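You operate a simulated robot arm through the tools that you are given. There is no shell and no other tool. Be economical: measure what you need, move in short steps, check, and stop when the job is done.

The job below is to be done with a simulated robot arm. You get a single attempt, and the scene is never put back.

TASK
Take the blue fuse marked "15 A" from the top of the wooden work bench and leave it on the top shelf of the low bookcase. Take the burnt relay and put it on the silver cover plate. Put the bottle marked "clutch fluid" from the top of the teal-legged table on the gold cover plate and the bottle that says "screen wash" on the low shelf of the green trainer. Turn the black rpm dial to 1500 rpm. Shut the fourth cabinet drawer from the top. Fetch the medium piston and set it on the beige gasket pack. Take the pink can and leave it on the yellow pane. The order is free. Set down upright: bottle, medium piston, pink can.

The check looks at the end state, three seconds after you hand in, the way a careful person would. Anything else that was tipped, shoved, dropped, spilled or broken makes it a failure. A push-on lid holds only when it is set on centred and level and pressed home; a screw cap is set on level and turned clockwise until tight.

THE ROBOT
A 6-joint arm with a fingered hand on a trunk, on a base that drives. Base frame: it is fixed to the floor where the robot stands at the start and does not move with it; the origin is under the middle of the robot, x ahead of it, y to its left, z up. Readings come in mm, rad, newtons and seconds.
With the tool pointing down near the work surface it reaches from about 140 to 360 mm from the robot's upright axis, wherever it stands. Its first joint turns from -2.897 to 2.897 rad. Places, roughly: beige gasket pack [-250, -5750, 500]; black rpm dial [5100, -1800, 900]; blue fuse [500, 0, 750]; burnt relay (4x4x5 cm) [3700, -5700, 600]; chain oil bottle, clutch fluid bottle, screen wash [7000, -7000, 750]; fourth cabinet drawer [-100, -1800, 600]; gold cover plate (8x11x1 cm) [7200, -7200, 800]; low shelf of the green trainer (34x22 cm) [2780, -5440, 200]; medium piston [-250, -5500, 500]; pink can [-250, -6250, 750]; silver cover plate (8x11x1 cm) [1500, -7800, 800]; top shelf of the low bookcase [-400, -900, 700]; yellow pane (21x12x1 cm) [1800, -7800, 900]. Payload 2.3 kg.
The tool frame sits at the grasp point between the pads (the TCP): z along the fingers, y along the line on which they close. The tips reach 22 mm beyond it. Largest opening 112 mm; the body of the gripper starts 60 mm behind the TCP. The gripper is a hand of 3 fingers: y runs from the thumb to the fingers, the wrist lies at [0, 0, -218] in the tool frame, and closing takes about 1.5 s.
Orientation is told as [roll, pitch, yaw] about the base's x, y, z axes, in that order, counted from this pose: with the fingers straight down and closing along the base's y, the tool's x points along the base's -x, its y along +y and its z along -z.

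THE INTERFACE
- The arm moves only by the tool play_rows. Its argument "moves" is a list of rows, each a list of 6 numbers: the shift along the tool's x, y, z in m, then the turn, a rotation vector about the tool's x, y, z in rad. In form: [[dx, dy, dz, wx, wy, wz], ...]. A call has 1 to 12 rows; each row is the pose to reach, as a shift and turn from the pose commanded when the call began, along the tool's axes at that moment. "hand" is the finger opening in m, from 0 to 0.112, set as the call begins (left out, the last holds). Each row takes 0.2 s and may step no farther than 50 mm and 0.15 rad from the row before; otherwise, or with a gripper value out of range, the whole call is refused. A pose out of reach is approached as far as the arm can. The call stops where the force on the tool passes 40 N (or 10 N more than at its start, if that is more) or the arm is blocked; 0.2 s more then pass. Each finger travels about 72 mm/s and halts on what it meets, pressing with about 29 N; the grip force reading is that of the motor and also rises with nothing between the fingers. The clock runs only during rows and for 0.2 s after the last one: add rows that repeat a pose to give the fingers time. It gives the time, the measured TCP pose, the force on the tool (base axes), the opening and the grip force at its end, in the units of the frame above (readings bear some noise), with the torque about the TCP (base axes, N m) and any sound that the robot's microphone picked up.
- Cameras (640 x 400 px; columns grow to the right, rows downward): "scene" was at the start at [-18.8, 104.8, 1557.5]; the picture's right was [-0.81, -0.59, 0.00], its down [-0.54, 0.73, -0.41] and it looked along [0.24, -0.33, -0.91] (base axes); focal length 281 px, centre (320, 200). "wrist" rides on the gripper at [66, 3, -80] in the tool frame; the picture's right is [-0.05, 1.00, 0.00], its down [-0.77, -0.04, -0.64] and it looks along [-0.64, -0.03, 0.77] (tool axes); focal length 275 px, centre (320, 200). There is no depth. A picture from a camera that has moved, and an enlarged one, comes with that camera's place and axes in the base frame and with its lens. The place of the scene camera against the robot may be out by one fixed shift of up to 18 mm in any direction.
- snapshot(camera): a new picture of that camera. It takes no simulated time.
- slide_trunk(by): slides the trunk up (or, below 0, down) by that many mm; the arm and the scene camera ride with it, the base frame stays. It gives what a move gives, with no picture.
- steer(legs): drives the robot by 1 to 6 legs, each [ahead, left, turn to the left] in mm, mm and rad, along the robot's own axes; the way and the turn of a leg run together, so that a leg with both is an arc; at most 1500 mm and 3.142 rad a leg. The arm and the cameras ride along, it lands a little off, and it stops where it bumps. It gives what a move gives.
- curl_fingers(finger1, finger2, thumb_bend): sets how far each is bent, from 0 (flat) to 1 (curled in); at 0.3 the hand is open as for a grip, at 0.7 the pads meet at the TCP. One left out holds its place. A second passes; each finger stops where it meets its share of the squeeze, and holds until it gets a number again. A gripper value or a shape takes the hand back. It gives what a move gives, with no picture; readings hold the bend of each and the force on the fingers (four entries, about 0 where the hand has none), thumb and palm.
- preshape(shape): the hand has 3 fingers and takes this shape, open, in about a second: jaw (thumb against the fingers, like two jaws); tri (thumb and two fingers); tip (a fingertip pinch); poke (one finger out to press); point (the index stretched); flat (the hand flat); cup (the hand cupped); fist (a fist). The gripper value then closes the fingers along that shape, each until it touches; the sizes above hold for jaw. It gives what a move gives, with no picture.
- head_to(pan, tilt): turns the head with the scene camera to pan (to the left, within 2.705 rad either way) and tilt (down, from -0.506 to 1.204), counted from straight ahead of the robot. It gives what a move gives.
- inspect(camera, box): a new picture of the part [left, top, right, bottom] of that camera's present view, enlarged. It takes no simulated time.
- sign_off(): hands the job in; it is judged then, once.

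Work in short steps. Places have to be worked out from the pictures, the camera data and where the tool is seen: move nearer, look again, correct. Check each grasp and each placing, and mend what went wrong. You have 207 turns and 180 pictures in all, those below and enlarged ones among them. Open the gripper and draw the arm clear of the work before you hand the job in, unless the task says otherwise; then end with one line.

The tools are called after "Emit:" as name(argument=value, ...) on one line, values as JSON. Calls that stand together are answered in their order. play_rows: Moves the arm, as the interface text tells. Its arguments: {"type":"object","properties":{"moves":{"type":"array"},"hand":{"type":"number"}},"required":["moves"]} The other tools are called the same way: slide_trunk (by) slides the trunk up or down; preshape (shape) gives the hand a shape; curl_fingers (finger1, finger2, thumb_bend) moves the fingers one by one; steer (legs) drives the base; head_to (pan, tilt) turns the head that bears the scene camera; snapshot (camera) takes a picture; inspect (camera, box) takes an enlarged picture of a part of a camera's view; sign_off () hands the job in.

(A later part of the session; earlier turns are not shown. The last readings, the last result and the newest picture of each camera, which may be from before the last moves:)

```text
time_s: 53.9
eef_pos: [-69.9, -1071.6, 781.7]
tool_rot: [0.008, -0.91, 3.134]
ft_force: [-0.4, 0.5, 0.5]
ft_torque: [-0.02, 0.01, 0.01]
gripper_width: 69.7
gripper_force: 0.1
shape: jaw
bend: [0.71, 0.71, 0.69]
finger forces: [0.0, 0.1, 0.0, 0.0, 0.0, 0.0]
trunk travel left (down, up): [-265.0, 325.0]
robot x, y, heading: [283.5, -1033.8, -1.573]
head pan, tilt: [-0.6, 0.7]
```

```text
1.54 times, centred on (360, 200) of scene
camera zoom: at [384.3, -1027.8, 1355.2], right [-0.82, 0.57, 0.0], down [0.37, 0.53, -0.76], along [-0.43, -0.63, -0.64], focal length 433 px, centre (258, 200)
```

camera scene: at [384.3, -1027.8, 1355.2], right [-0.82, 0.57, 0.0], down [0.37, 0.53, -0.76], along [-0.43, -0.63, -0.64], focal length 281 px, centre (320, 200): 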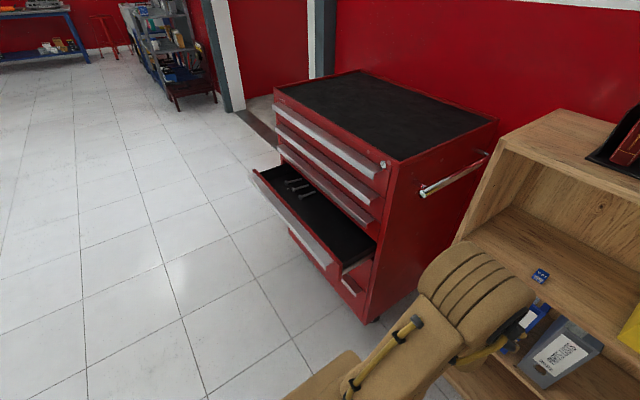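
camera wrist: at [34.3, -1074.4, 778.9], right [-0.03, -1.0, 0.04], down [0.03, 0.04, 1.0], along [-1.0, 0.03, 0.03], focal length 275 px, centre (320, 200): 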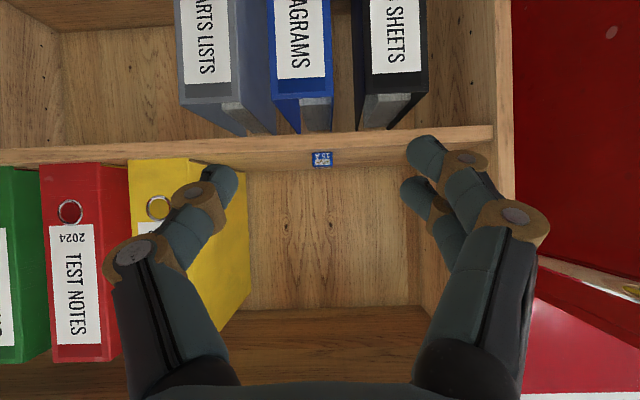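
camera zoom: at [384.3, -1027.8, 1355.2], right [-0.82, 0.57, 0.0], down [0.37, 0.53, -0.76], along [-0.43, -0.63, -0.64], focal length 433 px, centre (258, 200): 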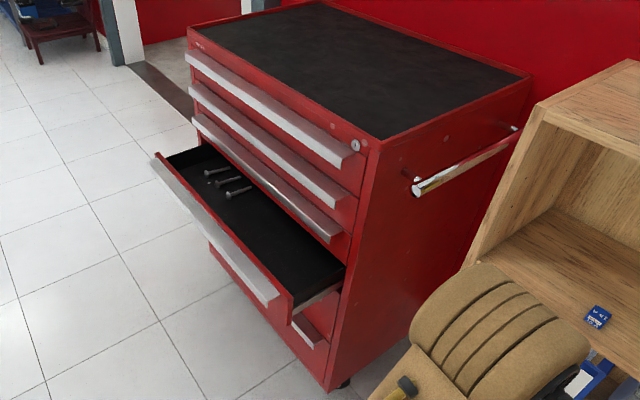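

The open drawer is indeed the fourth; its front is at x≈10, z≈575, y from -1470 to -2190. I drive alongside at x≈430 with the hand pointing at it and look with the wrist camera.

Emit:
steer(legs=[[0, 160, 0], [770, 0, 0]])

Emit:
slide_trunk(by=-120)

Emit:
snapshot(camera="wrist")

Emit:
head_to(pan=-1.3, tilt=0.9)

Emit:
snapshot(camera="scene")

```text
time_s: 59.1
eef_pos: [90.0, -1842.2, 781.7]
tool_rot: [0.008, -0.911, -3.142]
ft_force: [1.2, -0.1, 0.2]
ft_torque: [0.01, -0.01, 0.0]
gripper_width: 69.7
gripper_force: 0.1
shape: jaw
bend: [0.71, 0.71, 0.69]
finger forces: [0.1, 0.0, 0.1, 0.0, 0.0, 0.0]
trunk travel left (down, up): [-265.0, 325.0]
robot x, y, heading: [446.2, -1798.8, -1.561]
head pan, tilt: [-0.6, 0.7]
```

```text
time_s: 60.6
eef_pos: [90.4, -1842.1, 662.3]
tool_rot: [0.007, -0.91, -3.141]
ft_force: [0.6, 0.6, 0.1]
ft_torque: [0.0, 0.0, -0.02]
gripper_width: 69.8
gripper_force: 0.1
shape: jaw
bend: [0.71, 0.71, 0.69]
finger forces: [0.0, 0.1, 0.0, 0.1, 0.0, 0.0]
trunk travel left (down, up): [-145.0, 445.0]
robot x, y, heading: [446.7, -1796.7, -1.565]
head pan, tilt: [-0.6, 0.7]
```

```text
146 pictures are left
camera wrist: at [195.4, -1844.3, 658.8], right [-0.02, -1.0, 0.04], down [0.03, 0.04, 1.0], along [-1.0, 0.02, 0.03], focal length 275 px, centre (320, 200)
```

wrist: 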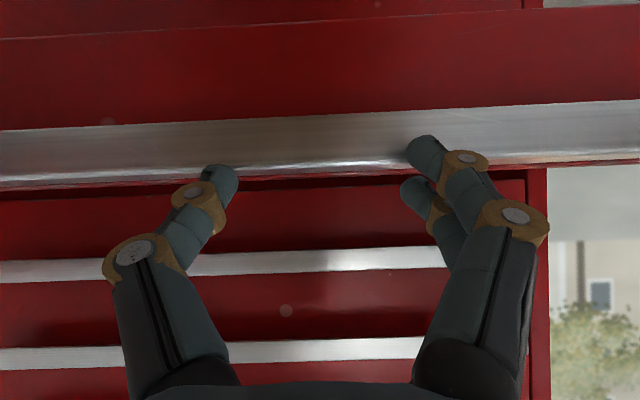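

```text
time_s: 61.6
eef_pos: [91.7, -1843.2, 661.5]
tool_rot: [0.01, -0.911, -3.14]
ft_force: [-0.8, 0.8, -0.1]
ft_torque: [0.03, 0.02, 0.0]
gripper_width: 69.8
gripper_force: 0.1
shape: jaw
bend: [0.71, 0.71, 0.69]
finger forces: [0.1, 0.1, 0.0, 0.0, 0.1, 0.0]
trunk travel left (down, up): [-145.0, 445.0]
robot x, y, heading: [448.8, -1798.7, -1.566]
head pan, tilt: [-1.3, 0.901]
```

```text
145 pictures are left
camera scene: at [520.3, -1744.9, 1219.1], right [-0.27, 0.96, 0.0], down [0.75, 0.21, -0.62], along [-0.6, -0.17, -0.78], focal length 281 px, centre (320, 200)
```

scene: 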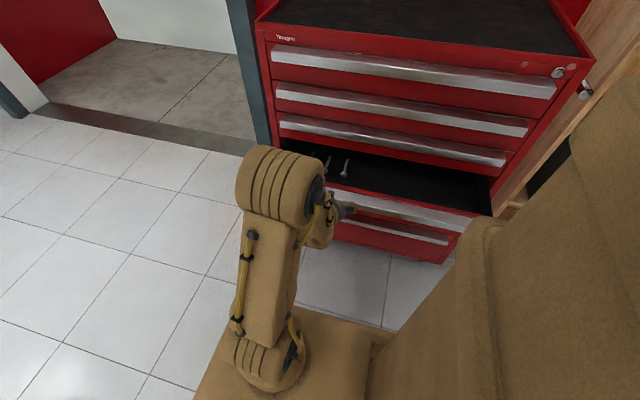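

In the wrist view the open drawer's front spans about z=550–650 with its handle at 605–650. I make a fist, lower the TCP to ~595, and look before pushing.

Emit:
preshape(shape="fist")

Emit:
slide_trunk(by=-55)

Emit:
snapshot(camera="wrist")

```text
time_s: 62.5
eef_pos: [91.4, -1842.4, 662.2]
tool_rot: [0.007, -0.913, -3.141]
ft_force: [-0.7, 0.4, -0.8]
ft_torque: [0.02, -0.01, -0.01]
gripper_width: 0.0
gripper_force: 0.0
shape: fist
bend: [1.0, 1.0, 0.54]
finger forces: [0.1, 0.0, 0.1, 0.1, 0.1, 0.0]
trunk travel left (down, up): [-145.0, 445.0]
robot x, y, heading: [448.4, -1797.3, -1.566]
head pan, tilt: [-1.3, 0.901]
```

```text
time_s: 63.5
eef_pos: [91.2, -1842.8, 606.2]
tool_rot: [0.01, -0.911, -3.141]
ft_force: [0.0, 0.5, 0.6]
ft_torque: [0.02, -0.03, -0.02]
gripper_width: 0.0
gripper_force: 0.1
shape: fist
bend: [1.0, 1.0, 0.54]
finger forces: [0.0, 0.1, 0.1, 0.1, 0.1, 0.0]
trunk travel left (down, up): [-90.0, 500.0]
robot x, y, heading: [446.0, -1796.3, -1.559]
head pan, tilt: [-1.3, 0.901]
```

```text
144 pictures are left
camera wrist: at [195.4, -1844.3, 603.7], right [-0.02, -1.0, 0.04], down [0.03, 0.04, 1.0], along [-1.0, 0.02, 0.03], focal length 275 px, centre (320, 200)
```

wrist: 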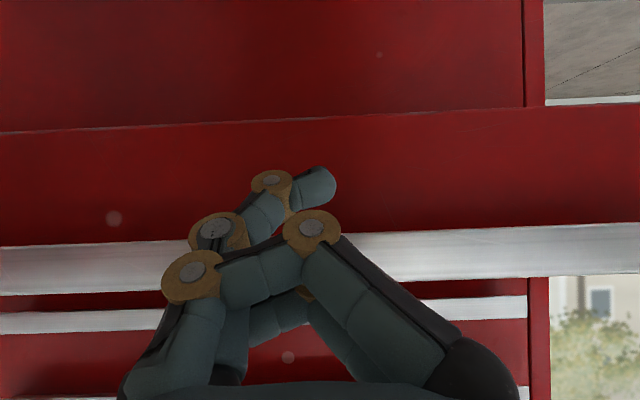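

Parallax between these views puts the drawer handle at x≈51 and the closed drawers' handles at x≈-80, so about 130 mm of push. I strafe right 110 mm first.

Emit:
steer(legs=[[0, -110, 0]])

Emit:
snapshot(camera="wrist")

Emit:
snapshot(camera="scene")

```text
time_s: 64.7
eef_pos: [-18.5, -1843.5, 607.3]
tool_rot: [0.008, -0.912, -3.14]
ft_force: [0.4, -0.3, -0.5]
ft_torque: [0.0, -0.02, -0.03]
gripper_width: 0.0
gripper_force: 0.1
shape: fist
bend: [1.0, 1.0, 0.54]
finger forces: [0.1, 0.1, 0.1, 0.1, 0.0, 0.0]
trunk travel left (down, up): [-90.0, 500.0]
robot x, y, heading: [338.9, -1799.8, -1.564]
head pan, tilt: [-1.3, 0.901]
```

```text
143 pictures are left
camera wrist: at [85.6, -1845.3, 603.8], right [-0.02, -1.0, 0.04], down [0.03, 0.04, 1.0], along [-1.0, 0.02, 0.03], focal length 275 px, centre (320, 200)
```

wrist: 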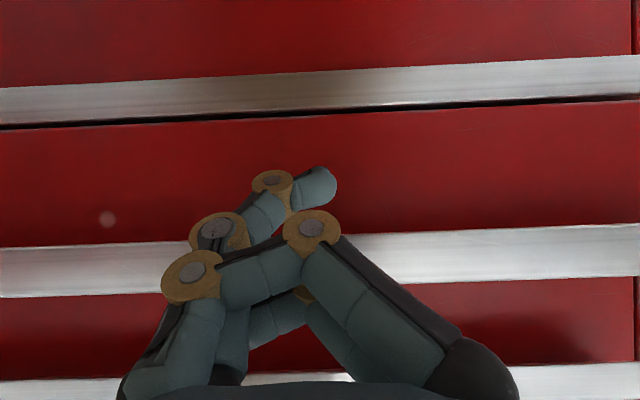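

```text
142 pictures are left
camera scene: at [410.5, -1745.5, 1164.1], right [-0.27, 0.96, 0.0], down [0.75, 0.21, -0.62], along [-0.6, -0.17, -0.78], focal length 281 px, centre (320, 200)
```

scene: 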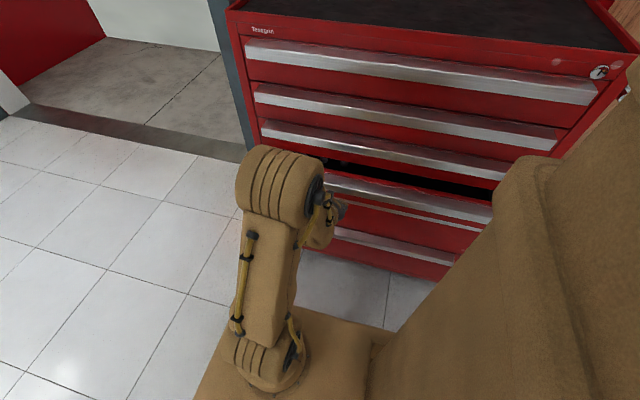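

The drawer moves with the fist and is nearly shut. I push on, up to 50 mm more.

Emit:
steer(legs=[[0, -50, 0]])

Emit:
snapshot(camera="scene")

Emit:
snapshot(camera="wrist")

```text
time_s: 65.6
eef_pos: [-68.2, -1844.0, 606.6]
tool_rot: [0.008, -0.91, -3.14]
ft_force: [-0.6, -0.1, -0.3]
ft_torque: [0.03, 0.01, 0.0]
gripper_width: 0.3
gripper_force: 0.1
shape: fist
bend: [1.0, 1.0, 0.54]
finger forces: [0.0, 0.0, 0.0, 0.0, 0.0, 0.0]
trunk travel left (down, up): [-90.0, 500.0]
robot x, y, heading: [287.5, -1800.6, -1.566]
head pan, tilt: [-1.3, 0.901]
```

```text
141 pictures are left
camera scene: at [360.5, -1745.9, 1164.1], right [-0.27, 0.96, 0.0], down [0.75, 0.21, -0.62], along [-0.6, -0.17, -0.78], focal length 281 px, centre (320, 200)
```

scene: 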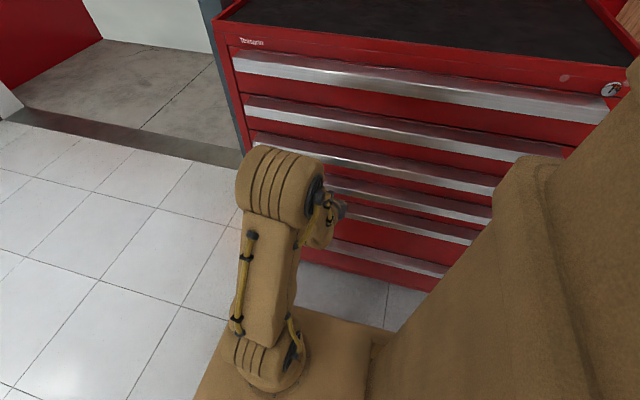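

```text
140 pictures are left
camera wrist: at [35.6, -1845.7, 603.8], right [-0.02, -1.0, 0.04], down [0.03, 0.04, 1.0], along [-1.0, 0.02, 0.03], focal length 275 px, centre (320, 200)
```

wrist: 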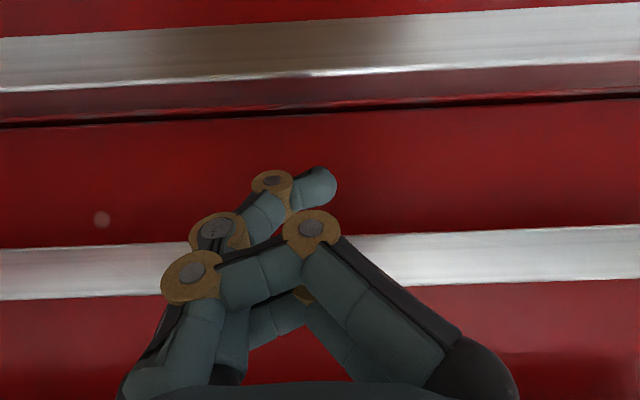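

It looks nearly flush; I enlarge to compare the fourth handle with its neighbours before any more push.

Emit:
inspect(camera="scene", box=[300, 120, 520, 290])

```text
2.35 times, centred on (410, 205) of scene
camera zoom: at [360.5, -1745.9, 1164.1], right [-0.27, 0.96, 0.0], down [0.75, 0.21, -0.62], along [-0.6, -0.17, -0.78], focal length 662 px, centre (108, 188)
```

zoom: 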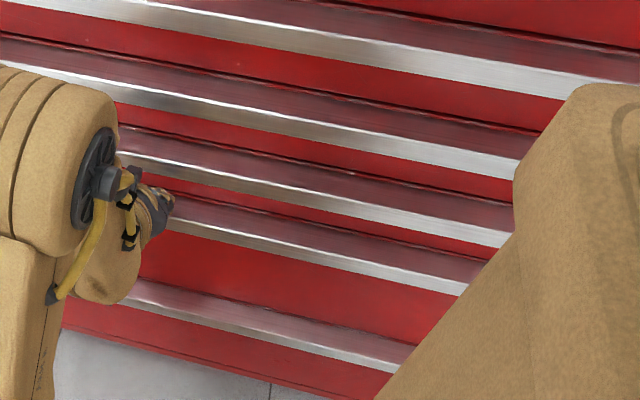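

The fourth handle's apparent size equals the fifth's (≈53 px), so it's within a few mm of flush. I nudge 6 mm more to seat it.

Emit:
steer(legs=[[0, -7, 0]])

Emit:
inspect(camera="wrist", box=[0, 0, 640, 400])

```text
time_s: 66.3
eef_pos: [-77.2, -1844.6, 607.1]
tool_rot: [0.008, -0.912, -3.142]
ft_force: [-0.3, -0.2, -0.4]
ft_torque: [0.0, -0.01, 0.0]
gripper_width: 0.0
gripper_force: 0.1
shape: fist
bend: [1.0, 1.0, 0.54]
finger forces: [0.0, 0.0, 0.0, 0.0, 0.0, 0.1]
trunk travel left (down, up): [-90.0, 500.0]
robot x, y, heading: [281.2, -1800.6, -1.568]
head pan, tilt: [-1.3, 0.901]
```

```text
1.00 times, centred on (320, 200) of wrist (not enlarged: the box is as wide or as high as the picture)
camera zoom: at [28.5, -1845.8, 603.8], right [-0.02, -1.0, 0.04], down [0.03, 0.04, 1.0], along [-1.0, 0.02, 0.03], focal length 275 px, centre (320, 200)
```

zoom: 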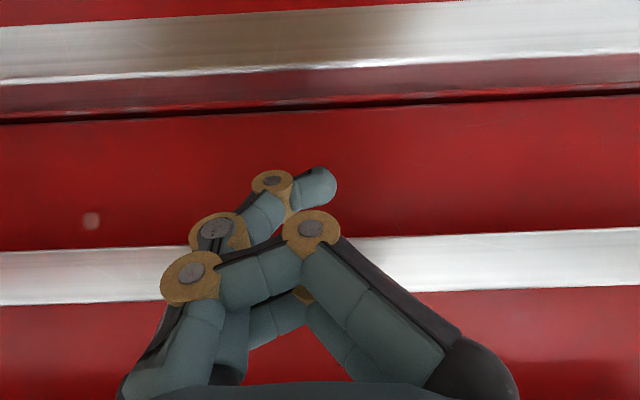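

The last nudge made no contact, so the drawer coasted ahead of the fist. I advance 12 mm more to confirm it is seated.

Emit:
steer(legs=[[0, -12, 0]])

Emit:
snapshot(camera="wrist")

```text
time_s: 67.1
eef_pos: [-88.3, -1845.3, 606.6]
tool_rot: [0.007, -0.911, -3.141]
ft_force: [0.4, -0.3, 0.0]
ft_torque: [0.03, -0.02, 0.01]
gripper_width: 0.2
gripper_force: 0.1
shape: fist
bend: [1.0, 1.0, 0.54]
finger forces: [0.0, 0.1, 0.0, 0.1, 0.0, 0.1]
trunk travel left (down, up): [-90.0, 500.0]
robot x, y, heading: [267.3, -1802.0, -1.564]
head pan, tilt: [-1.3, 0.901]
```

```text
137 pictures are left
camera wrist: at [16.2, -1845.9, 603.8], right [-0.02, -1.0, 0.04], down [0.03, 0.04, 1.0], along [-1.0, 0.02, 0.03], focal length 275 px, centre (320, 200)
```

wrist: 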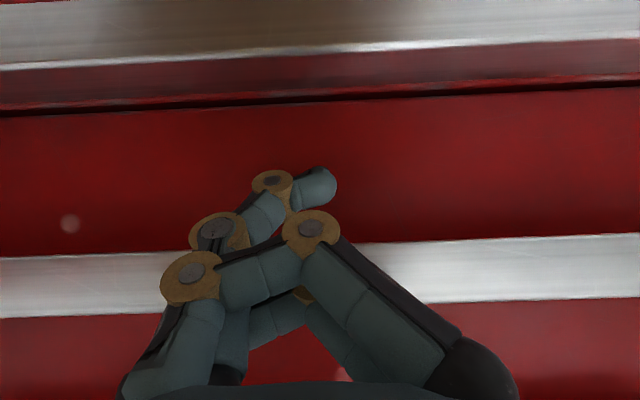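

The drawer is now stationary at handle x≈-95; the neighbours I estimate at about -100. One more 15 mm advance should touch it and settle the question.

Emit:
steer(legs=[[0, -15, 0]])

Emit:
snapshot(camera="wrist")

Emit:
inspect(camera="scene", box=[220, 20, 620, 290])

```text
time_s: 68.0
eef_pos: [-94.8, -1844.1, 603.0]
tool_rot: [0.012, -0.897, 3.135]
ft_force: [9.7, 0.9, 0.6]
ft_torque: [-0.05, 0.24, -0.07]
gripper_width: 0.0
gripper_force: 0.0
shape: fist
bend: [1.0, 1.0, 0.54]
finger forces: [0.0, 7.8, 0.0, 0.0, 0.0, 0.0]
trunk travel left (down, up): [-90.0, 500.0]
robot x, y, heading: [257.1, -1795.7, -1.562]
head pan, tilt: [-1.3, 0.901]
stopped in leg 1: the force on the tool passed its limit at 47 N (the readings are from after the stop); the commanded pose is now the measured one
```

```text
136 pictures are left
camera wrist: at [8.3, -1846.4, 602.2], right [-0.02, -1.0, 0.05], down [0.02, 0.04, 1.0], along [-1.0, 0.02, 0.01], focal length 275 px, centre (320, 200)
```

wrist: 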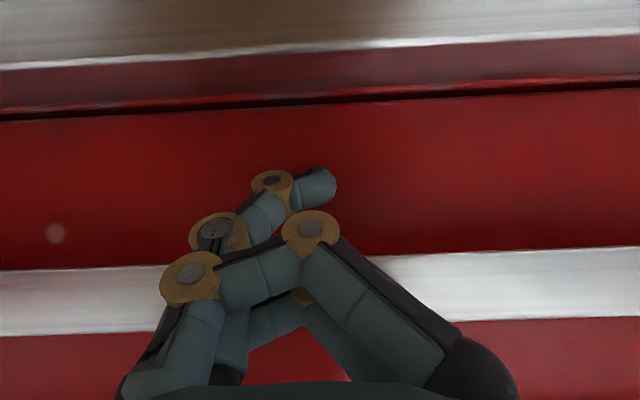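

```text
1.48 times, centred on (420, 155) of scene
camera zoom: at [330.1, -1746.1, 1164.0], right [-0.28, 0.96, 0.0], down [0.75, 0.22, -0.62], along [-0.6, -0.17, -0.78], focal length 417 px, centre (172, 267)
```

zoom: 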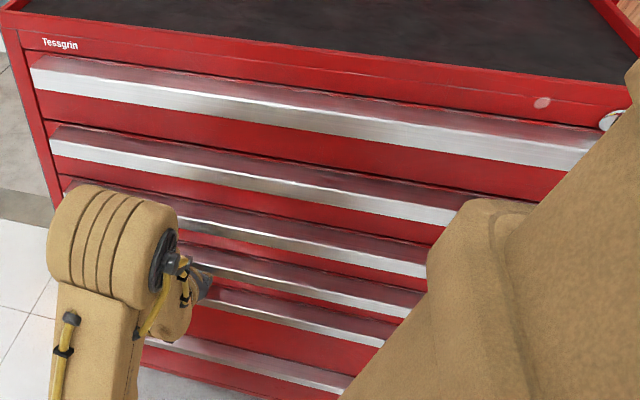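

At 47 N the drawer is solidly seated: shut. I withdraw left, bring the tool back to vertical and look south for the route.

Emit:
steer(legs=[[0, 350, 0]])

Emit:
play_rows(moves=[[0, 0, 0, 0, 0.15, 0], [0, 0, -0.01, 0, 0.3, 0], [0, 0, -0.02, 0, 0.45, 0], [0, 0, -0.03, 0, 0.6, 0], [0, 0, -0.04, 0, 0.75, 0], [0, 0, -0.04, 0, 0.9, 0]])

Emit:
slide_trunk(by=410)

Emit:
preshape(shape="jaw")

Emit:
head_to(pan=0, tilt=0.35)

Emit:
snapshot(camera="scene")

```text
time_s: 70.2
eef_pos: [253.1, -1841.8, 604.6]
tool_rot: [0.014, -0.896, 3.136]
ft_force: [-0.8, 0.1, -0.1]
ft_torque: [-0.01, 0.01, 0.02]
gripper_width: 0.1
gripper_force: 0.0
shape: fist
bend: [1.0, 1.0, 0.54]
finger forces: [0.0, 0.0, 0.1, 0.1, 0.0, 0.0]
trunk travel left (down, up): [-90.0, 500.0]
robot x, y, heading: [606.2, -1795.9, -1.559]
head pan, tilt: [-1.3, 0.901]
```

```text
time_s: 71.6
eef_pos: [283.7, -1840.9, 629.3]
tool_rot: [0.008, 0.003, -3.137]
ft_force: [-0.4, -0.6, 0.3]
ft_torque: [0.0, 0.01, 0.0]
gripper_width: 0.2
gripper_force: 0.0
shape: fist
bend: [1.0, 1.0, 0.54]
finger forces: [0.0, 0.0, 0.0, 0.1, 0.2, 0.0]
out of reach, approached as far as the arm can: row 2, 3
trunk travel left (down, up): [-90.0, 500.0]
robot x, y, heading: [607.9, -1799.1, -1.562]
head pan, tilt: [-1.3, 0.901]
```

```text
refused: 410 is not a number from -400 to 400
```

```text
time_s: 72.5
eef_pos: [284.2, -1840.5, 627.5]
tool_rot: [0.009, 0.001, -3.137]
ft_force: [0.7, 0.4, -0.8]
ft_torque: [-0.02, 0.03, 0.02]
gripper_width: 47.8
gripper_force: 0.1
shape: jaw
bend: [0.83, 0.83, 0.3]
finger forces: [0.2, 0.1, 0.1, 0.1, 0.1, 0.0]
trunk travel left (down, up): [-90.0, 500.0]
robot x, y, heading: [603.3, -1797.4, -1.568]
head pan, tilt: [-1.3, 0.901]
```

```text
time_s: 74.0
eef_pos: [284.4, -1840.5, 629.2]
tool_rot: [0.009, 0.001, -3.136]
ft_force: [-0.1, -1.1, 0.6]
ft_torque: [0.0, 0.02, 0.02]
gripper_width: 48.0
gripper_force: 0.0
shape: jaw
bend: [0.83, 0.83, 0.3]
finger forces: [0.0, 0.1, 0.1, 0.1, 0.0, 0.0]
trunk travel left (down, up): [-90.0, 500.0]
robot x, y, heading: [604.5, -1800.1, -1.566]
head pan, tilt: [0.0, 0.351]
```

```text
134 pictures are left
camera scene: at [752.4, -1816.0, 1211.6], right [-1.0, -0.01, 0.0], down [0.0, 0.34, -0.94], along [0.01, -0.94, -0.34], focal length 281 px, centre (320, 200)
```

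scene: 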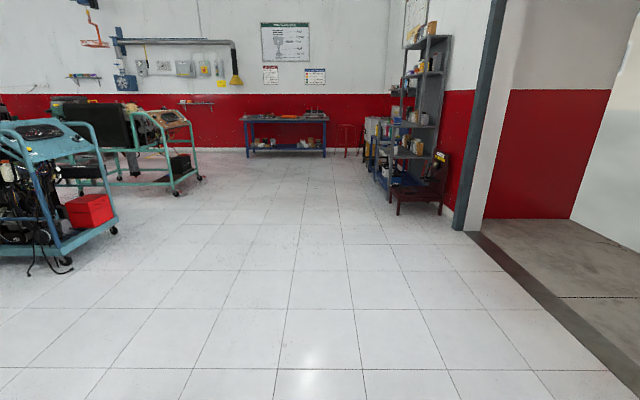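

The way south along x≈600 is clear. I raise the trunk and drive to about y=-4950, then look at the shelves.

Emit:
slide_trunk(by=350)

Emit:
steer(legs=[[1500, 0, 0], [1500, 0, 0], [200, 0, 0]])

Emit:
head_to(pan=-0.8, tilt=0.5)

Emit:
snapshot(camera="scene")

```text
time_s: 77.4
eef_pos: [283.1, -1841.3, 978.8]
tool_rot: [0.009, 0.001, -3.139]
ft_force: [0.6, -0.1, 1.1]
ft_torque: [-0.01, 0.01, -0.01]
gripper_width: 48.1
gripper_force: 0.1
shape: jaw
bend: [0.83, 0.83, 0.3]
finger forces: [0.1, 0.0, 0.0, 0.0, 0.1, 0.0]
trunk travel left (down, up): [-440.0, 150.0]
robot x, y, heading: [605.6, -1796.9, -1.566]
head pan, tilt: [0.0, 0.351]
```

```text
time_s: 93.1
eef_pos: [304.3, -5049.9, 979.6]
tool_rot: [0.007, 0.001, -3.128]
ft_force: [0.6, 0.0, -0.5]
ft_torque: [0.0, -0.02, -0.02]
gripper_width: 47.9
gripper_force: 0.0
shape: jaw
bend: [0.83, 0.83, 0.3]
finger forces: [0.0, 0.0, 0.0, 0.0, 0.0, 0.0]
trunk travel left (down, up): [-440.0, 150.0]
robot x, y, heading: [627.6, -5002.0, -1.555]
head pan, tilt: [0.0, 0.351]
```

```text
time_s: 94.2
eef_pos: [305.3, -5047.9, 980.3]
tool_rot: [0.01, 0.002, -3.129]
ft_force: [0.1, 0.2, 0.1]
ft_torque: [-0.01, -0.01, 0.01]
gripper_width: 47.9
gripper_force: 0.1
shape: jaw
bend: [0.83, 0.83, 0.3]
finger forces: [0.0, 0.0, 0.2, 0.0, 0.0, 0.1]
trunk travel left (down, up): [-440.0, 150.0]
robot x, y, heading: [629.1, -5001.1, -1.556]
head pan, tilt: [-0.799, 0.499]
```

```text
133 pictures are left
camera scene: at [707.3, -4991.2, 1548.0], right [-0.71, 0.71, 0.0], down [0.34, 0.34, -0.88], along [-0.62, -0.62, -0.48], focal length 281 px, centre (320, 200)
```

scene: 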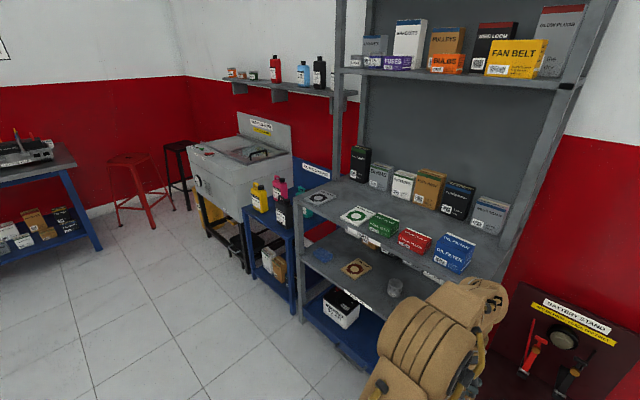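

I see a gasket pack and small metal items on the rack's middle shelf, and bottles/cans on the small blue table. I enlarge both areas.

Emit:
inspect(camera="scene", box=[290, 170, 480, 310])

Emit:
inspect(camera="scene", box=[235, 160, 335, 230])

```text
2.86 times, centred on (385, 240) of scene
camera zoom: at [707.3, -4991.2, 1548.0], right [-0.71, 0.71, 0.0], down [0.34, 0.34, -0.88], along [-0.62, -0.62, -0.48], focal length 804 px, centre (134, 86)
```

zoom: 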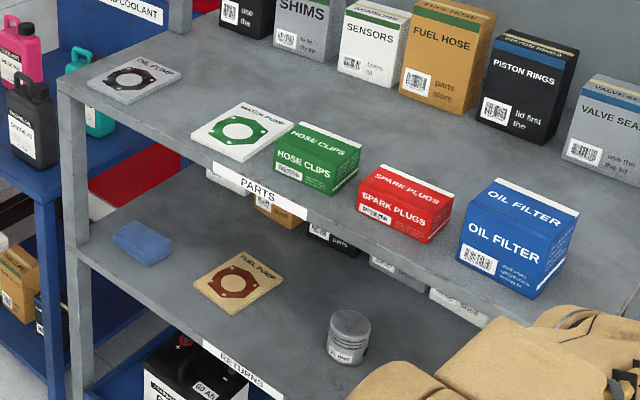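

```text
5.71 times, centred on (285, 195) of scene
camera zoom: at [707.3, -4991.2, 1548.0], right [-0.71, 0.71, 0.0], down [0.34, 0.34, -0.88], along [-0.62, -0.62, -0.48], focal length 1608 px, centre (520, 229)
```

zoom: 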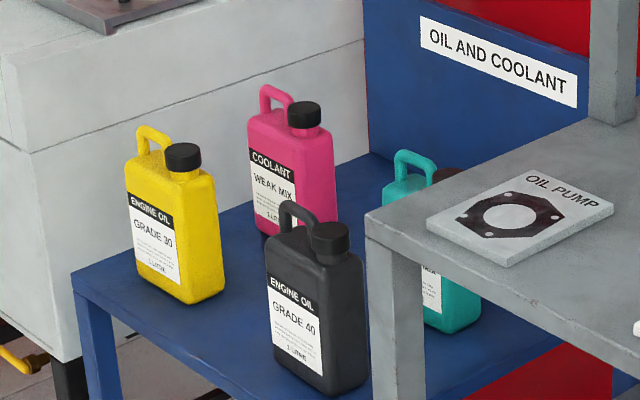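

The pink can is "COOLANT WEAK MIX"; the beige pack "FUEL PUMP" lies on the "RETURNS" shelf with one cylinder beside it near (-224,-5414). I drive alongside, tilt the hand toward the shelf, and view with the wrist camera.

Emit:
steer(legs=[[380, 0, -0.015], [0, -240, 0]])

Emit:
slide_trunk(by=-330)

Emit:
play_rows(moves=[[-0.01, 0, 0, 0, -0.15, 0], [-0.02, 0, 0, 0, -0.3, 0], [-0.03, 0, 0, 0, -0.45, 0], [-0.04, 0, 0, 0, -0.6, 0], [-0.05, 0, 0, 0, -0.75, 0], [-0.06, 0, 0, 0, -0.9, 0], [-0.06, 0, 0, 0, -1.05, 0], [-0.06, 0, 0, 0, -1.2, 0]], hand=0.1)

Emit:
snapshot(camera="wrist")

Emit:
snapshot(camera="scene")

```text
time_s: 98.0
eef_pos: [68.9, -5428.3, 978.7]
tool_rot: [0.008, 0.003, -3.14]
ft_force: [-0.8, -1.1, -0.3]
ft_torque: [0.0, -0.02, -0.01]
gripper_width: 47.9
gripper_force: 0.0
shape: jaw
bend: [0.82, 0.83, 0.3]
finger forces: [0.0, 0.0, 0.1, 0.0, 0.0, 0.0]
trunk travel left (down, up): [-440.0, 150.0]
robot x, y, heading: [386.9, -5383.5, -1.571]
head pan, tilt: [-0.799, 0.499]
```

```text
time_s: 101.2
eef_pos: [69.9, -5428.0, 649.7]
tool_rot: [0.009, 0.002, -3.139]
ft_force: [0.0, -0.2, 1.1]
ft_torque: [0.01, -0.03, -0.01]
gripper_width: 48.0
gripper_force: 0.1
shape: jaw
bend: [0.82, 0.83, 0.3]
finger forces: [0.0, 0.1, 0.0, 0.0, 0.0, 0.0]
trunk travel left (down, up): [-110.0, 480.0]
robot x, y, heading: [391.8, -5383.2, -1.567]
head pan, tilt: [-0.799, 0.499]
```

```text
time_s: 103.0
eef_pos: [8.0, -5428.1, 648.1]
tool_rot: [0.03, -1.195, 3.115]
ft_force: [-0.7, -0.1, 0.3]
ft_torque: [-0.03, -0.05, 0.01]
gripper_width: 44.4
gripper_force: 0.1
shape: jaw
bend: [0.83, 0.83, 0.45]
finger forces: [0.1, 0.0, 0.1, 0.0, 0.0, 0.1]
out of reach, approached as far as the arm can: row 5, 6
trunk travel left (down, up): [-110.0, 480.0]
robot x, y, heading: [393.8, -5384.2, -1.564]
head pan, tilt: [-0.799, 0.499]
```

```text
130 pictures are left
camera wrist: at [106.8, -5430.8, 615.6], right [-0.02, -1.0, 0.05], down [0.31, 0.05, 0.95], along [-0.95, 0.03, 0.31], focal length 275 px, centre (320, 200)
```

wrist: 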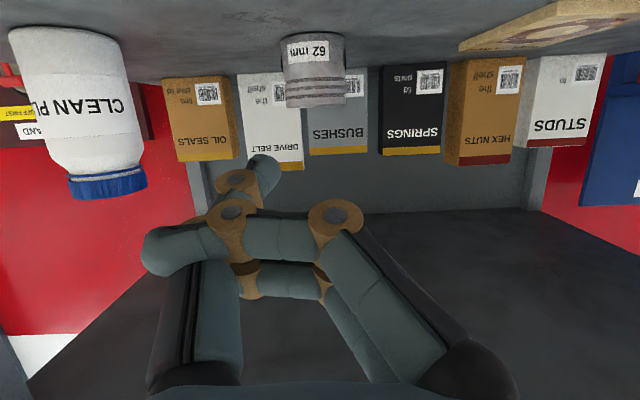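

```text
129 pictures are left
camera scene: at [472.4, -5375.8, 1218.0], right [-0.7, 0.71, 0.0], down [0.34, 0.33, -0.88], along [-0.63, -0.61, -0.48], focal length 281 px, centre (320, 200)
```

scene: 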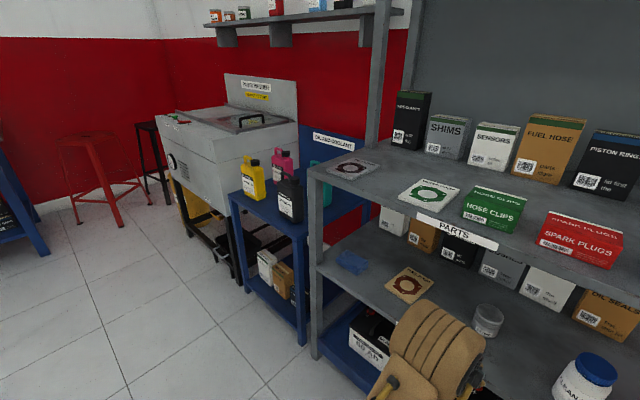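

The cylinder is the "62 mm" piston, centred about (-193,-5425), standing on a shelf at z≈547; the shelf's front edge is near x≈-40. The fingers are tangled from the fist, so I reset through flat to jaw, ease the tilt to ~0.95, and check.

Emit:
preshape(shape="flat")

Emit:
preshape(shape="jaw")

Emit:
play_rows(moves=[[0, 0, 0, 0, 0.13, 0], [0, 0, 0, 0, 0.25, 0], [0, 0, 0, 0, 0.25, 0]])

Emit:
snapshot(camera="wrist")

```text
time_s: 104.0
eef_pos: [7.3, -5428.2, 647.5]
tool_rot: [0.026, -1.197, 3.122]
ft_force: [0.7, -0.3, 0.6]
ft_torque: [0.01, 0.01, 0.0]
gripper_width: 0.0
gripper_force: 0.1
shape: flat
bend: [0.09, 0.09, 0.18]
finger forces: [0.1, 0.1, 0.1, 0.0, 0.0, 0.0]
trunk travel left (down, up): [-110.0, 480.0]
robot x, y, heading: [391.7, -5382.2, -1.572]
head pan, tilt: [-0.799, 0.499]
```

```text
time_s: 104.8
eef_pos: [7.3, -5427.8, 647.2]
tool_rot: [0.022, -1.196, 3.121]
ft_force: [-0.6, 0.0, 0.2]
ft_torque: [0.02, 0.01, -0.03]
gripper_width: 112.1
gripper_force: 0.1
shape: jaw
bend: [0.3, 0.3, 0.3]
finger forces: [0.0, 0.1, 0.0, 0.1, 0.0, 0.0]
trunk travel left (down, up): [-110.0, 480.0]
robot x, y, heading: [391.6, -5384.9, -1.566]
head pan, tilt: [-0.799, 0.499]
```

```text
time_s: 105.7
eef_pos: [9.6, -5428.5, 649.4]
tool_rot: [0.014, -0.948, 3.133]
ft_force: [-0.1, -0.4, -0.4]
ft_torque: [0.01, 0.01, 0.03]
gripper_width: 112.0
gripper_force: 0.1
shape: jaw
bend: [0.3, 0.3, 0.3]
finger forces: [0.1, 0.1, 0.0, 0.0, 0.0, 0.0]
trunk travel left (down, up): [-110.0, 480.0]
robot x, y, heading: [394.3, -5385.6, -1.566]
head pan, tilt: [-0.799, 0.499]
```

```text
128 pictures are left
camera wrist: at [113.5, -5430.7, 642.1], right [-0.02, -1.0, 0.05], down [0.07, 0.04, 1.0], along [-1.0, 0.03, 0.06], focal length 275 px, centre (320, 200)
```

wrist: 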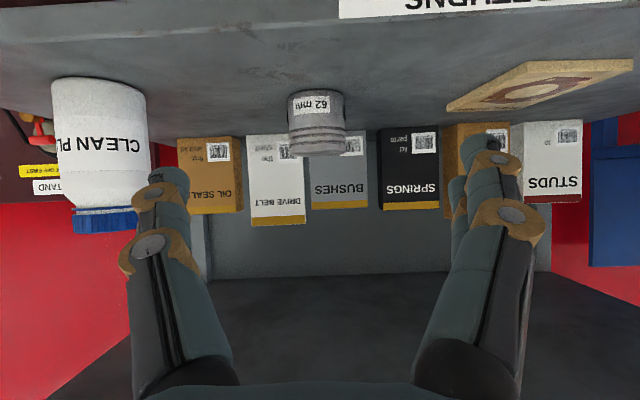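

Piston refined: centre (-188,-5422), z 545–611; front edge x≈-48. I lower so TCP is at z≈597, trim y, and drive right in stages.

Emit:
slide_trunk(by=-51)

Emit:
steer(legs=[[-6, 0, 0], [0, -120, 0]])

Emit:
snapshot(camera="wrist")

```text
time_s: 106.6
eef_pos: [9.2, -5428.2, 598.6]
tool_rot: [0.013, -0.949, 3.132]
ft_force: [0.7, 0.3, 0.3]
ft_torque: [0.05, 0.0, 0.01]
gripper_width: 112.0
gripper_force: 0.1
shape: jaw
bend: [0.3, 0.3, 0.3]
finger forces: [0.0, 0.0, 0.1, 0.0, 0.0, 0.0]
trunk travel left (down, up): [-59.0, 531.0]
robot x, y, heading: [387.2, -5383.4, -1.567]
head pan, tilt: [-0.799, 0.499]
```

```text
time_s: 108.1
eef_pos: [-109.7, -5423.0, 599.4]
tool_rot: [0.014, -0.948, 3.131]
ft_force: [-0.4, -0.7, 0.3]
ft_torque: [0.03, 0.0, 0.0]
gripper_width: 112.2
gripper_force: 0.0
shape: jaw
bend: [0.3, 0.3, 0.3]
finger forces: [0.0, 0.0, 0.1, 0.1, 0.0, 0.0]
trunk travel left (down, up): [-59.0, 531.0]
robot x, y, heading: [272.6, -5375.4, -1.564]
head pan, tilt: [-0.799, 0.499]
```

```text
127 pictures are left
camera wrist: at [-5.9, -5425.2, 590.9], right [-0.03, -1.0, 0.05], down [0.07, 0.04, 1.0], along [-1.0, 0.03, 0.07], focal length 275 px, centre (320, 200)
```

wrist: 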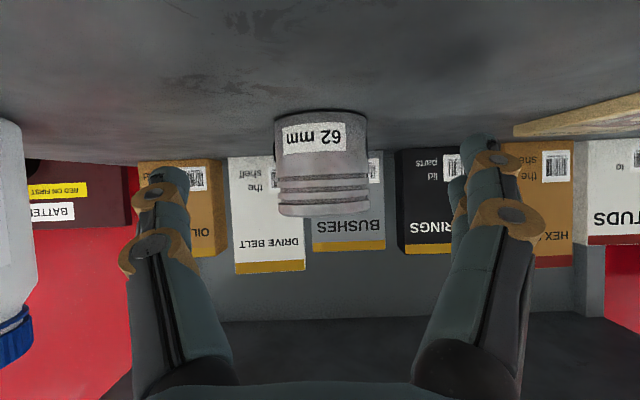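

On line: piston at x≈-189, y≈-5422. I extend the arm 78 mm outward around it, then close.

Emit:
play_rows(moves=[[-0.0175, 0, 0.0244, 0, 0, 0], [-0.035, 0, 0.0487, 0, 0, 0], [-0.0455, 0, 0.0633, 0, 0, 0]])

Emit:
play_rows(moves=[[0, 0, 0, 0, 0, 0], [0, 0, 0, 0, 0, 0], [0, 0, 0, 0, 0, 0], [0, 0, 0, 0, 0, 0], [0, 0, 0, 0, 0, 0], [0, 0, 0, 0, 0, 0]], hand=0.05)

Emit:
snapshot(camera="wrist")

```text
time_s: 108.9
eef_pos: [-188.6, -5423.1, 597.2]
tool_rot: [0.014, -0.947, 3.132]
ft_force: [0.7, -0.3, 0.4]
ft_torque: [-0.02, 0.02, -0.01]
gripper_width: 112.1
gripper_force: 0.1
shape: jaw
bend: [0.3, 0.3, 0.3]
finger forces: [0.0, 0.1, 0.0, 0.0, 0.1, 0.1]
trunk travel left (down, up): [-59.0, 531.0]
robot x, y, heading: [271.8, -5381.5, -1.563]
head pan, tilt: [-0.799, 0.499]
```

```text
time_s: 110.3
eef_pos: [-188.1, -5422.3, 596.9]
tool_rot: [0.014, -0.948, 3.131]
ft_force: [0.2, 0.9, 0.8]
ft_torque: [-0.02, 0.0, 0.03]
gripper_width: 53.2
gripper_force: 28.9
shape: jaw
bend: [0.73, 0.73, 0.7]
finger forces: [13.4, 13.0, 0.0, 0.1, 25.5, 0.1]
trunk travel left (down, up): [-59.0, 531.0]
robot x, y, heading: [270.5, -5381.5, -1.565]
head pan, tilt: [-0.799, 0.499]
```

```text
126 pictures are left
camera wrist: at [-84.1, -5424.9, 590.5], right [-0.03, -1.0, 0.05], down [0.07, 0.04, 1.0], along [-1.0, 0.03, 0.06], focal length 275 px, centre (320, 200)
```

wrist: 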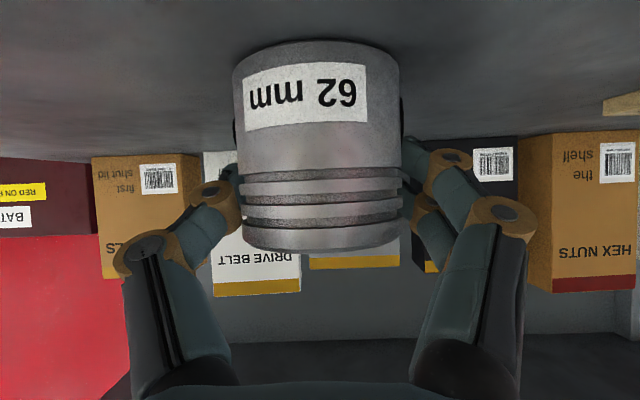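

All three fingers hold the piston. I lift 60 mm with the trunk and verify.

Emit:
slide_trunk(by=60)

Emit:
steer(legs=[[215, 0, 0]])

Emit:
snapshot(camera="wrist")

Emit:
head_to(pan=-1.2, tilt=0.6)

Emit:
snapshot(camera="scene")

```text
time_s: 111.3
eef_pos: [-188.6, -5422.5, 658.0]
tool_rot: [0.013, -0.947, 3.131]
ft_force: [0.2, 0.5, -3.0]
ft_torque: [-0.01, 0.02, -0.01]
gripper_width: 53.3
gripper_force: 29.6
shape: jaw
bend: [0.73, 0.73, 0.7]
finger forces: [13.4, 12.8, 0.1, 0.0, 25.5, 0.0]
trunk travel left (down, up): [-119.0, 471.0]
robot x, y, heading: [270.9, -5378.1, -1.567]
head pan, tilt: [-0.799, 0.499]
```

```text
time_s: 113.0
eef_pos: [-189.1, -5638.6, 658.4]
tool_rot: [0.015, -0.947, 3.131]
ft_force: [-0.4, 0.5, -2.8]
ft_torque: [-0.03, -0.01, 0.02]
gripper_width: 52.9
gripper_force: 29.0
shape: jaw
bend: [0.73, 0.73, 0.7]
finger forces: [13.5, 12.8, 0.0, 0.0, 25.3, 0.0]
trunk travel left (down, up): [-119.0, 471.0]
robot x, y, heading: [270.5, -5595.8, -1.569]
head pan, tilt: [-0.799, 0.499]
```

```text
125 pictures are left
camera wrist: at [-83.9, -5641.3, 650.4], right [-0.03, -1.0, 0.05], down [0.07, 0.04, 1.0], along [-1.0, 0.03, 0.06], focal length 275 px, centre (320, 200)
```

wrist: 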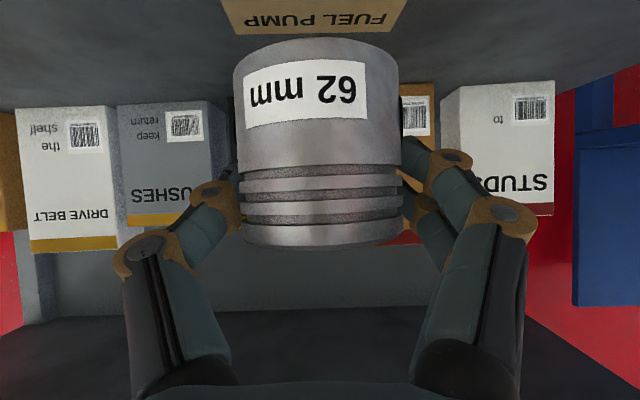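

```text
time_s: 113.9
eef_pos: [-187.7, -5639.4, 657.7]
tool_rot: [0.014, -0.948, 3.127]
ft_force: [0.6, 0.9, -2.8]
ft_torque: [0.0, -0.03, -0.01]
gripper_width: 53.3
gripper_force: 29.2
shape: jaw
bend: [0.73, 0.73, 0.7]
finger forces: [13.5, 12.5, 0.1, 0.0, 25.5, 0.0]
trunk travel left (down, up): [-119.0, 471.0]
robot x, y, heading: [278.0, -5597.9, -1.567]
head pan, tilt: [-1.201, 0.6]
```

```text
124 pictures are left
camera scene: at [335.9, -5556.5, 1217.9], right [-0.36, 0.93, 0.0], down [0.53, 0.2, -0.83], along [-0.77, -0.3, -0.56], focal length 281 px, centre (320, 200)
```

scene: 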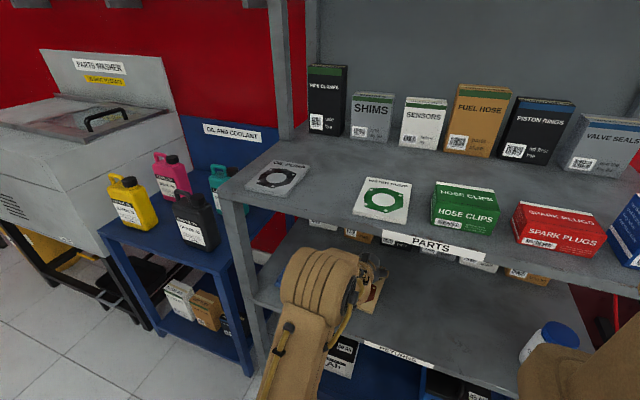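

The pack spans about x -255…-120, y -5685…-5585, so the piston at (-188,-5639) is well centred. I lower with the trunk to just above, then by guarded arm steps.

Emit:
slide_trunk(by=-40)

Emit:
play_rows(moves=[[0.0024, 0, 0.0017, 0, 0, 0], [0.0049, 0, 0.0035, 0, 0, 0], [0.0073, 0, 0.0052, 0, 0, 0], [0.0097, 0, 0.007, 0, 0, 0], [0.0122, 0, 0.0087, 0, 0, 0], [0.0146, 0, 0.0105, 0, 0, 0], [0.0171, 0, 0.0122, 0, 0, 0]])

Emit:
snapshot(camera="wrist")

```text
time_s: 114.7
eef_pos: [-188.3, -5639.3, 617.5]
tool_rot: [0.014, -0.947, 3.128]
ft_force: [-0.6, 0.3, -2.3]
ft_torque: [0.01, -0.05, 0.02]
gripper_width: 53.0
gripper_force: 29.0
shape: jaw
bend: [0.73, 0.73, 0.7]
finger forces: [13.6, 12.7, 0.0, 0.0, 25.4, 0.0]
trunk travel left (down, up): [-79.0, 511.0]
robot x, y, heading: [272.6, -5596.9, -1.572]
head pan, tilt: [-1.201, 0.6]
```

```text
time_s: 116.3
eef_pos: [-189.2, -5638.2, 605.2]
tool_rot: [0.012, -0.97, 3.134]
ft_force: [4.1, 0.3, 22.8]
ft_torque: [-0.1, 0.15, 0.03]
gripper_width: 52.8
gripper_force: 29.1
shape: jaw
bend: [0.73, 0.73, 0.71]
finger forces: [15.6, 14.5, 0.0, 0.0, 28.4, 0.0]
trunk travel left (down, up): [-79.0, 511.0]
robot x, y, heading: [272.2, -5595.9, -1.574]
head pan, tilt: [-1.201, 0.6]
stopped in row 7: the force on the tool passed its limit at 43 N (the readings are from after the stop); the commanded pose is now the measured one
```

```text
123 pictures are left
camera wrist: at [-85.5, -5640.9, 596.1], right [-0.02, -1.0, 0.04], down [0.09, 0.04, 1.0], along [-1.0, 0.03, 0.09], focal length 275 px, centre (320, 200)
```

wrist: 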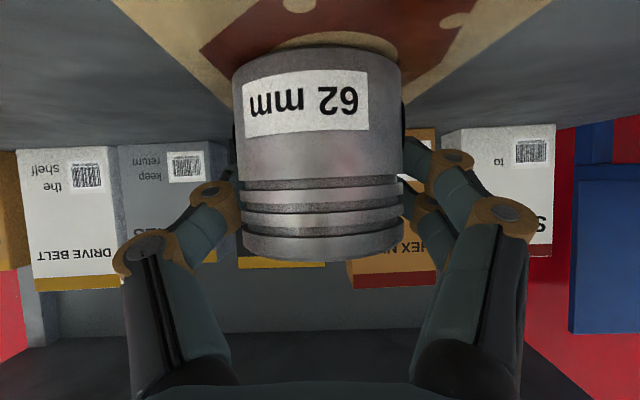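

Seated on the pack. I release and let it settle.

Emit:
play_rows(moves=[[-0.0008, 0, -0.0006, 0, 0.02, 0], [-0.0008, 0, -0.0006, 0, 0.02, 0]])

Emit:
play_rows(moves=[[0, 0, 0, 0, 0, 0], [0, 0, 0, 0, 0, 0], [0, 0, 0, 0, 0, 0], [0, 0, 0, 0, 0, 0], [0, 0, 0, 0, 0, 0]], hand=0.112)

Emit:
snapshot(camera="wrist")

```text
time_s: 116.9
eef_pos: [-189.4, -5639.2, 604.9]
tool_rot: [0.011, -0.945, 3.135]
ft_force: [-2.3, -0.5, 30.4]
ft_torque: [-0.1, 0.3, 0.01]
gripper_width: 52.9
gripper_force: 28.6
shape: jaw
bend: [0.73, 0.73, 0.71]
finger forces: [15.6, 14.9, 0.0, 0.1, 29.9, 0.1]
trunk travel left (down, up): [-79.0, 511.0]
robot x, y, heading: [273.8, -5597.1, -1.57]
head pan, tilt: [-1.201, 0.6]
```

```text
time_s: 118.1
eef_pos: [-189.8, -5638.3, 601.6]
tool_rot: [0.013, -0.939, 3.133]
ft_force: [0.7, -0.7, -0.1]
ft_torque: [0.0, 0.02, 0.03]
gripper_width: 112.0
gripper_force: 0.0
shape: jaw
bend: [0.3, 0.3, 0.3]
finger forces: [0.1, 0.0, 0.0, 0.1, 0.0, 0.0]
trunk travel left (down, up): [-79.0, 511.0]
robot x, y, heading: [271.3, -5594.1, -1.574]
head pan, tilt: [-1.201, 0.6]
```

```text
122 pictures are left
camera wrist: at [-85.6, -5641.2, 596.2], right [-0.03, -1.0, 0.04], down [0.06, 0.04, 1.0], along [-1.0, 0.03, 0.06], focal length 275 px, centre (320, 200)
```

wrist: 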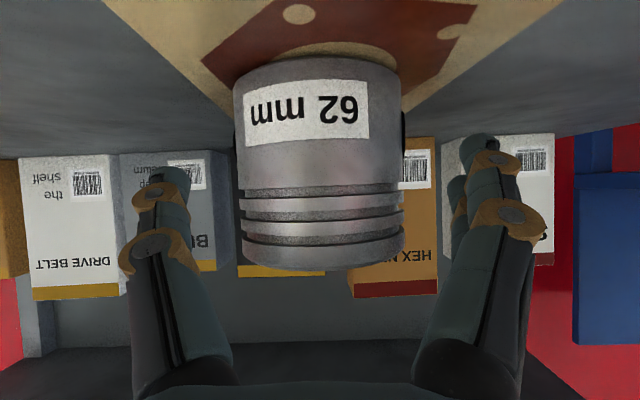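

The piston stands upright on the beige pack. I back straight out to the left, raise the trunk, and move on alongside the blue table for the pink can.

Emit:
steer(legs=[[0, 330, 0], [430, 0, 0]])

Emit:
slide_trunk(by=330)

Emit:
head_to(pan=-1.5, tilt=0.6)

Emit:
snapshot(camera="scene")

Emit:
snapshot(camera="wrist")

```text
time_s: 122.5
eef_pos: [140.5, -6066.2, 602.4]
tool_rot: [0.013, -0.939, 3.135]
ft_force: [0.0, 0.1, 0.6]
ft_torque: [0.02, 0.01, 0.04]
gripper_width: 112.1
gripper_force: 0.0
shape: jaw
bend: [0.3, 0.3, 0.3]
finger forces: [0.0, 0.0, 0.0, 0.1, 0.0, 0.0]
trunk travel left (down, up): [-79.0, 511.0]
robot x, y, heading: [605.2, -6025.2, -1.568]
head pan, tilt: [-1.201, 0.6]
```

```text
time_s: 125.7
eef_pos: [139.6, -6065.1, 932.3]
tool_rot: [0.012, -0.939, 3.133]
ft_force: [0.8, -0.5, 0.0]
ft_torque: [-0.01, -0.02, 0.02]
gripper_width: 112.0
gripper_force: 0.1
shape: jaw
bend: [0.3, 0.3, 0.3]
finger forces: [0.0, 0.0, 0.0, 0.1, 0.1, 0.0]
trunk travel left (down, up): [-409.0, 181.0]
robot x, y, heading: [603.2, -6025.5, -1.567]
head pan, tilt: [-1.201, 0.6]
```

```text
time_s: 126.5
eef_pos: [140.9, -6064.6, 932.1]
tool_rot: [0.012, -0.938, 3.132]
ft_force: [0.3, -0.2, 0.1]
ft_torque: [0.0, 0.03, 0.03]
gripper_width: 112.4
gripper_force: 0.2
shape: jaw
bend: [0.3, 0.3, 0.3]
finger forces: [0.1, 0.0, 0.0, 0.0, 0.0, 0.0]
trunk travel left (down, up): [-409.0, 181.0]
robot x, y, heading: [602.9, -6026.1, -1.572]
head pan, tilt: [-1.499, 0.6]
```

```text
121 pictures are left
camera scene: at [660.8, -5957.8, 1507.9], right [-0.07, 1.0, 0.0], down [0.56, 0.04, -0.83], along [-0.82, -0.06, -0.56], focal length 281 px, centre (320, 200)
```

scene: 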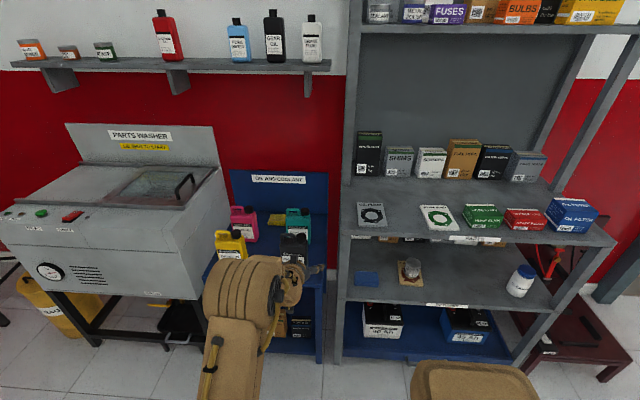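

```text
120 pictures are left
camera wrist: at [244.7, -6067.7, 926.2], right [-0.03, -1.0, 0.04], down [0.06, 0.04, 1.0], along [-1.0, 0.03, 0.06], focal length 275 px, centre (320, 200)
```

wrist: 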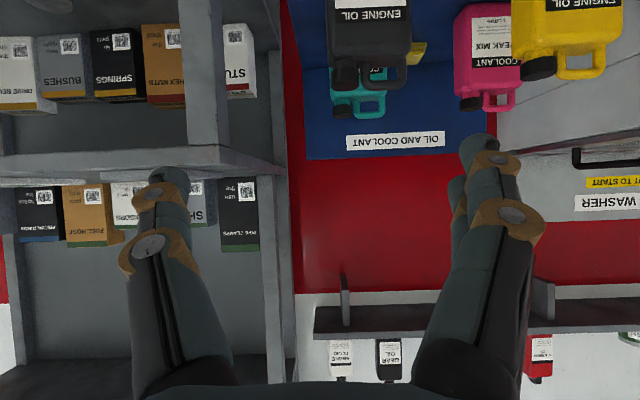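

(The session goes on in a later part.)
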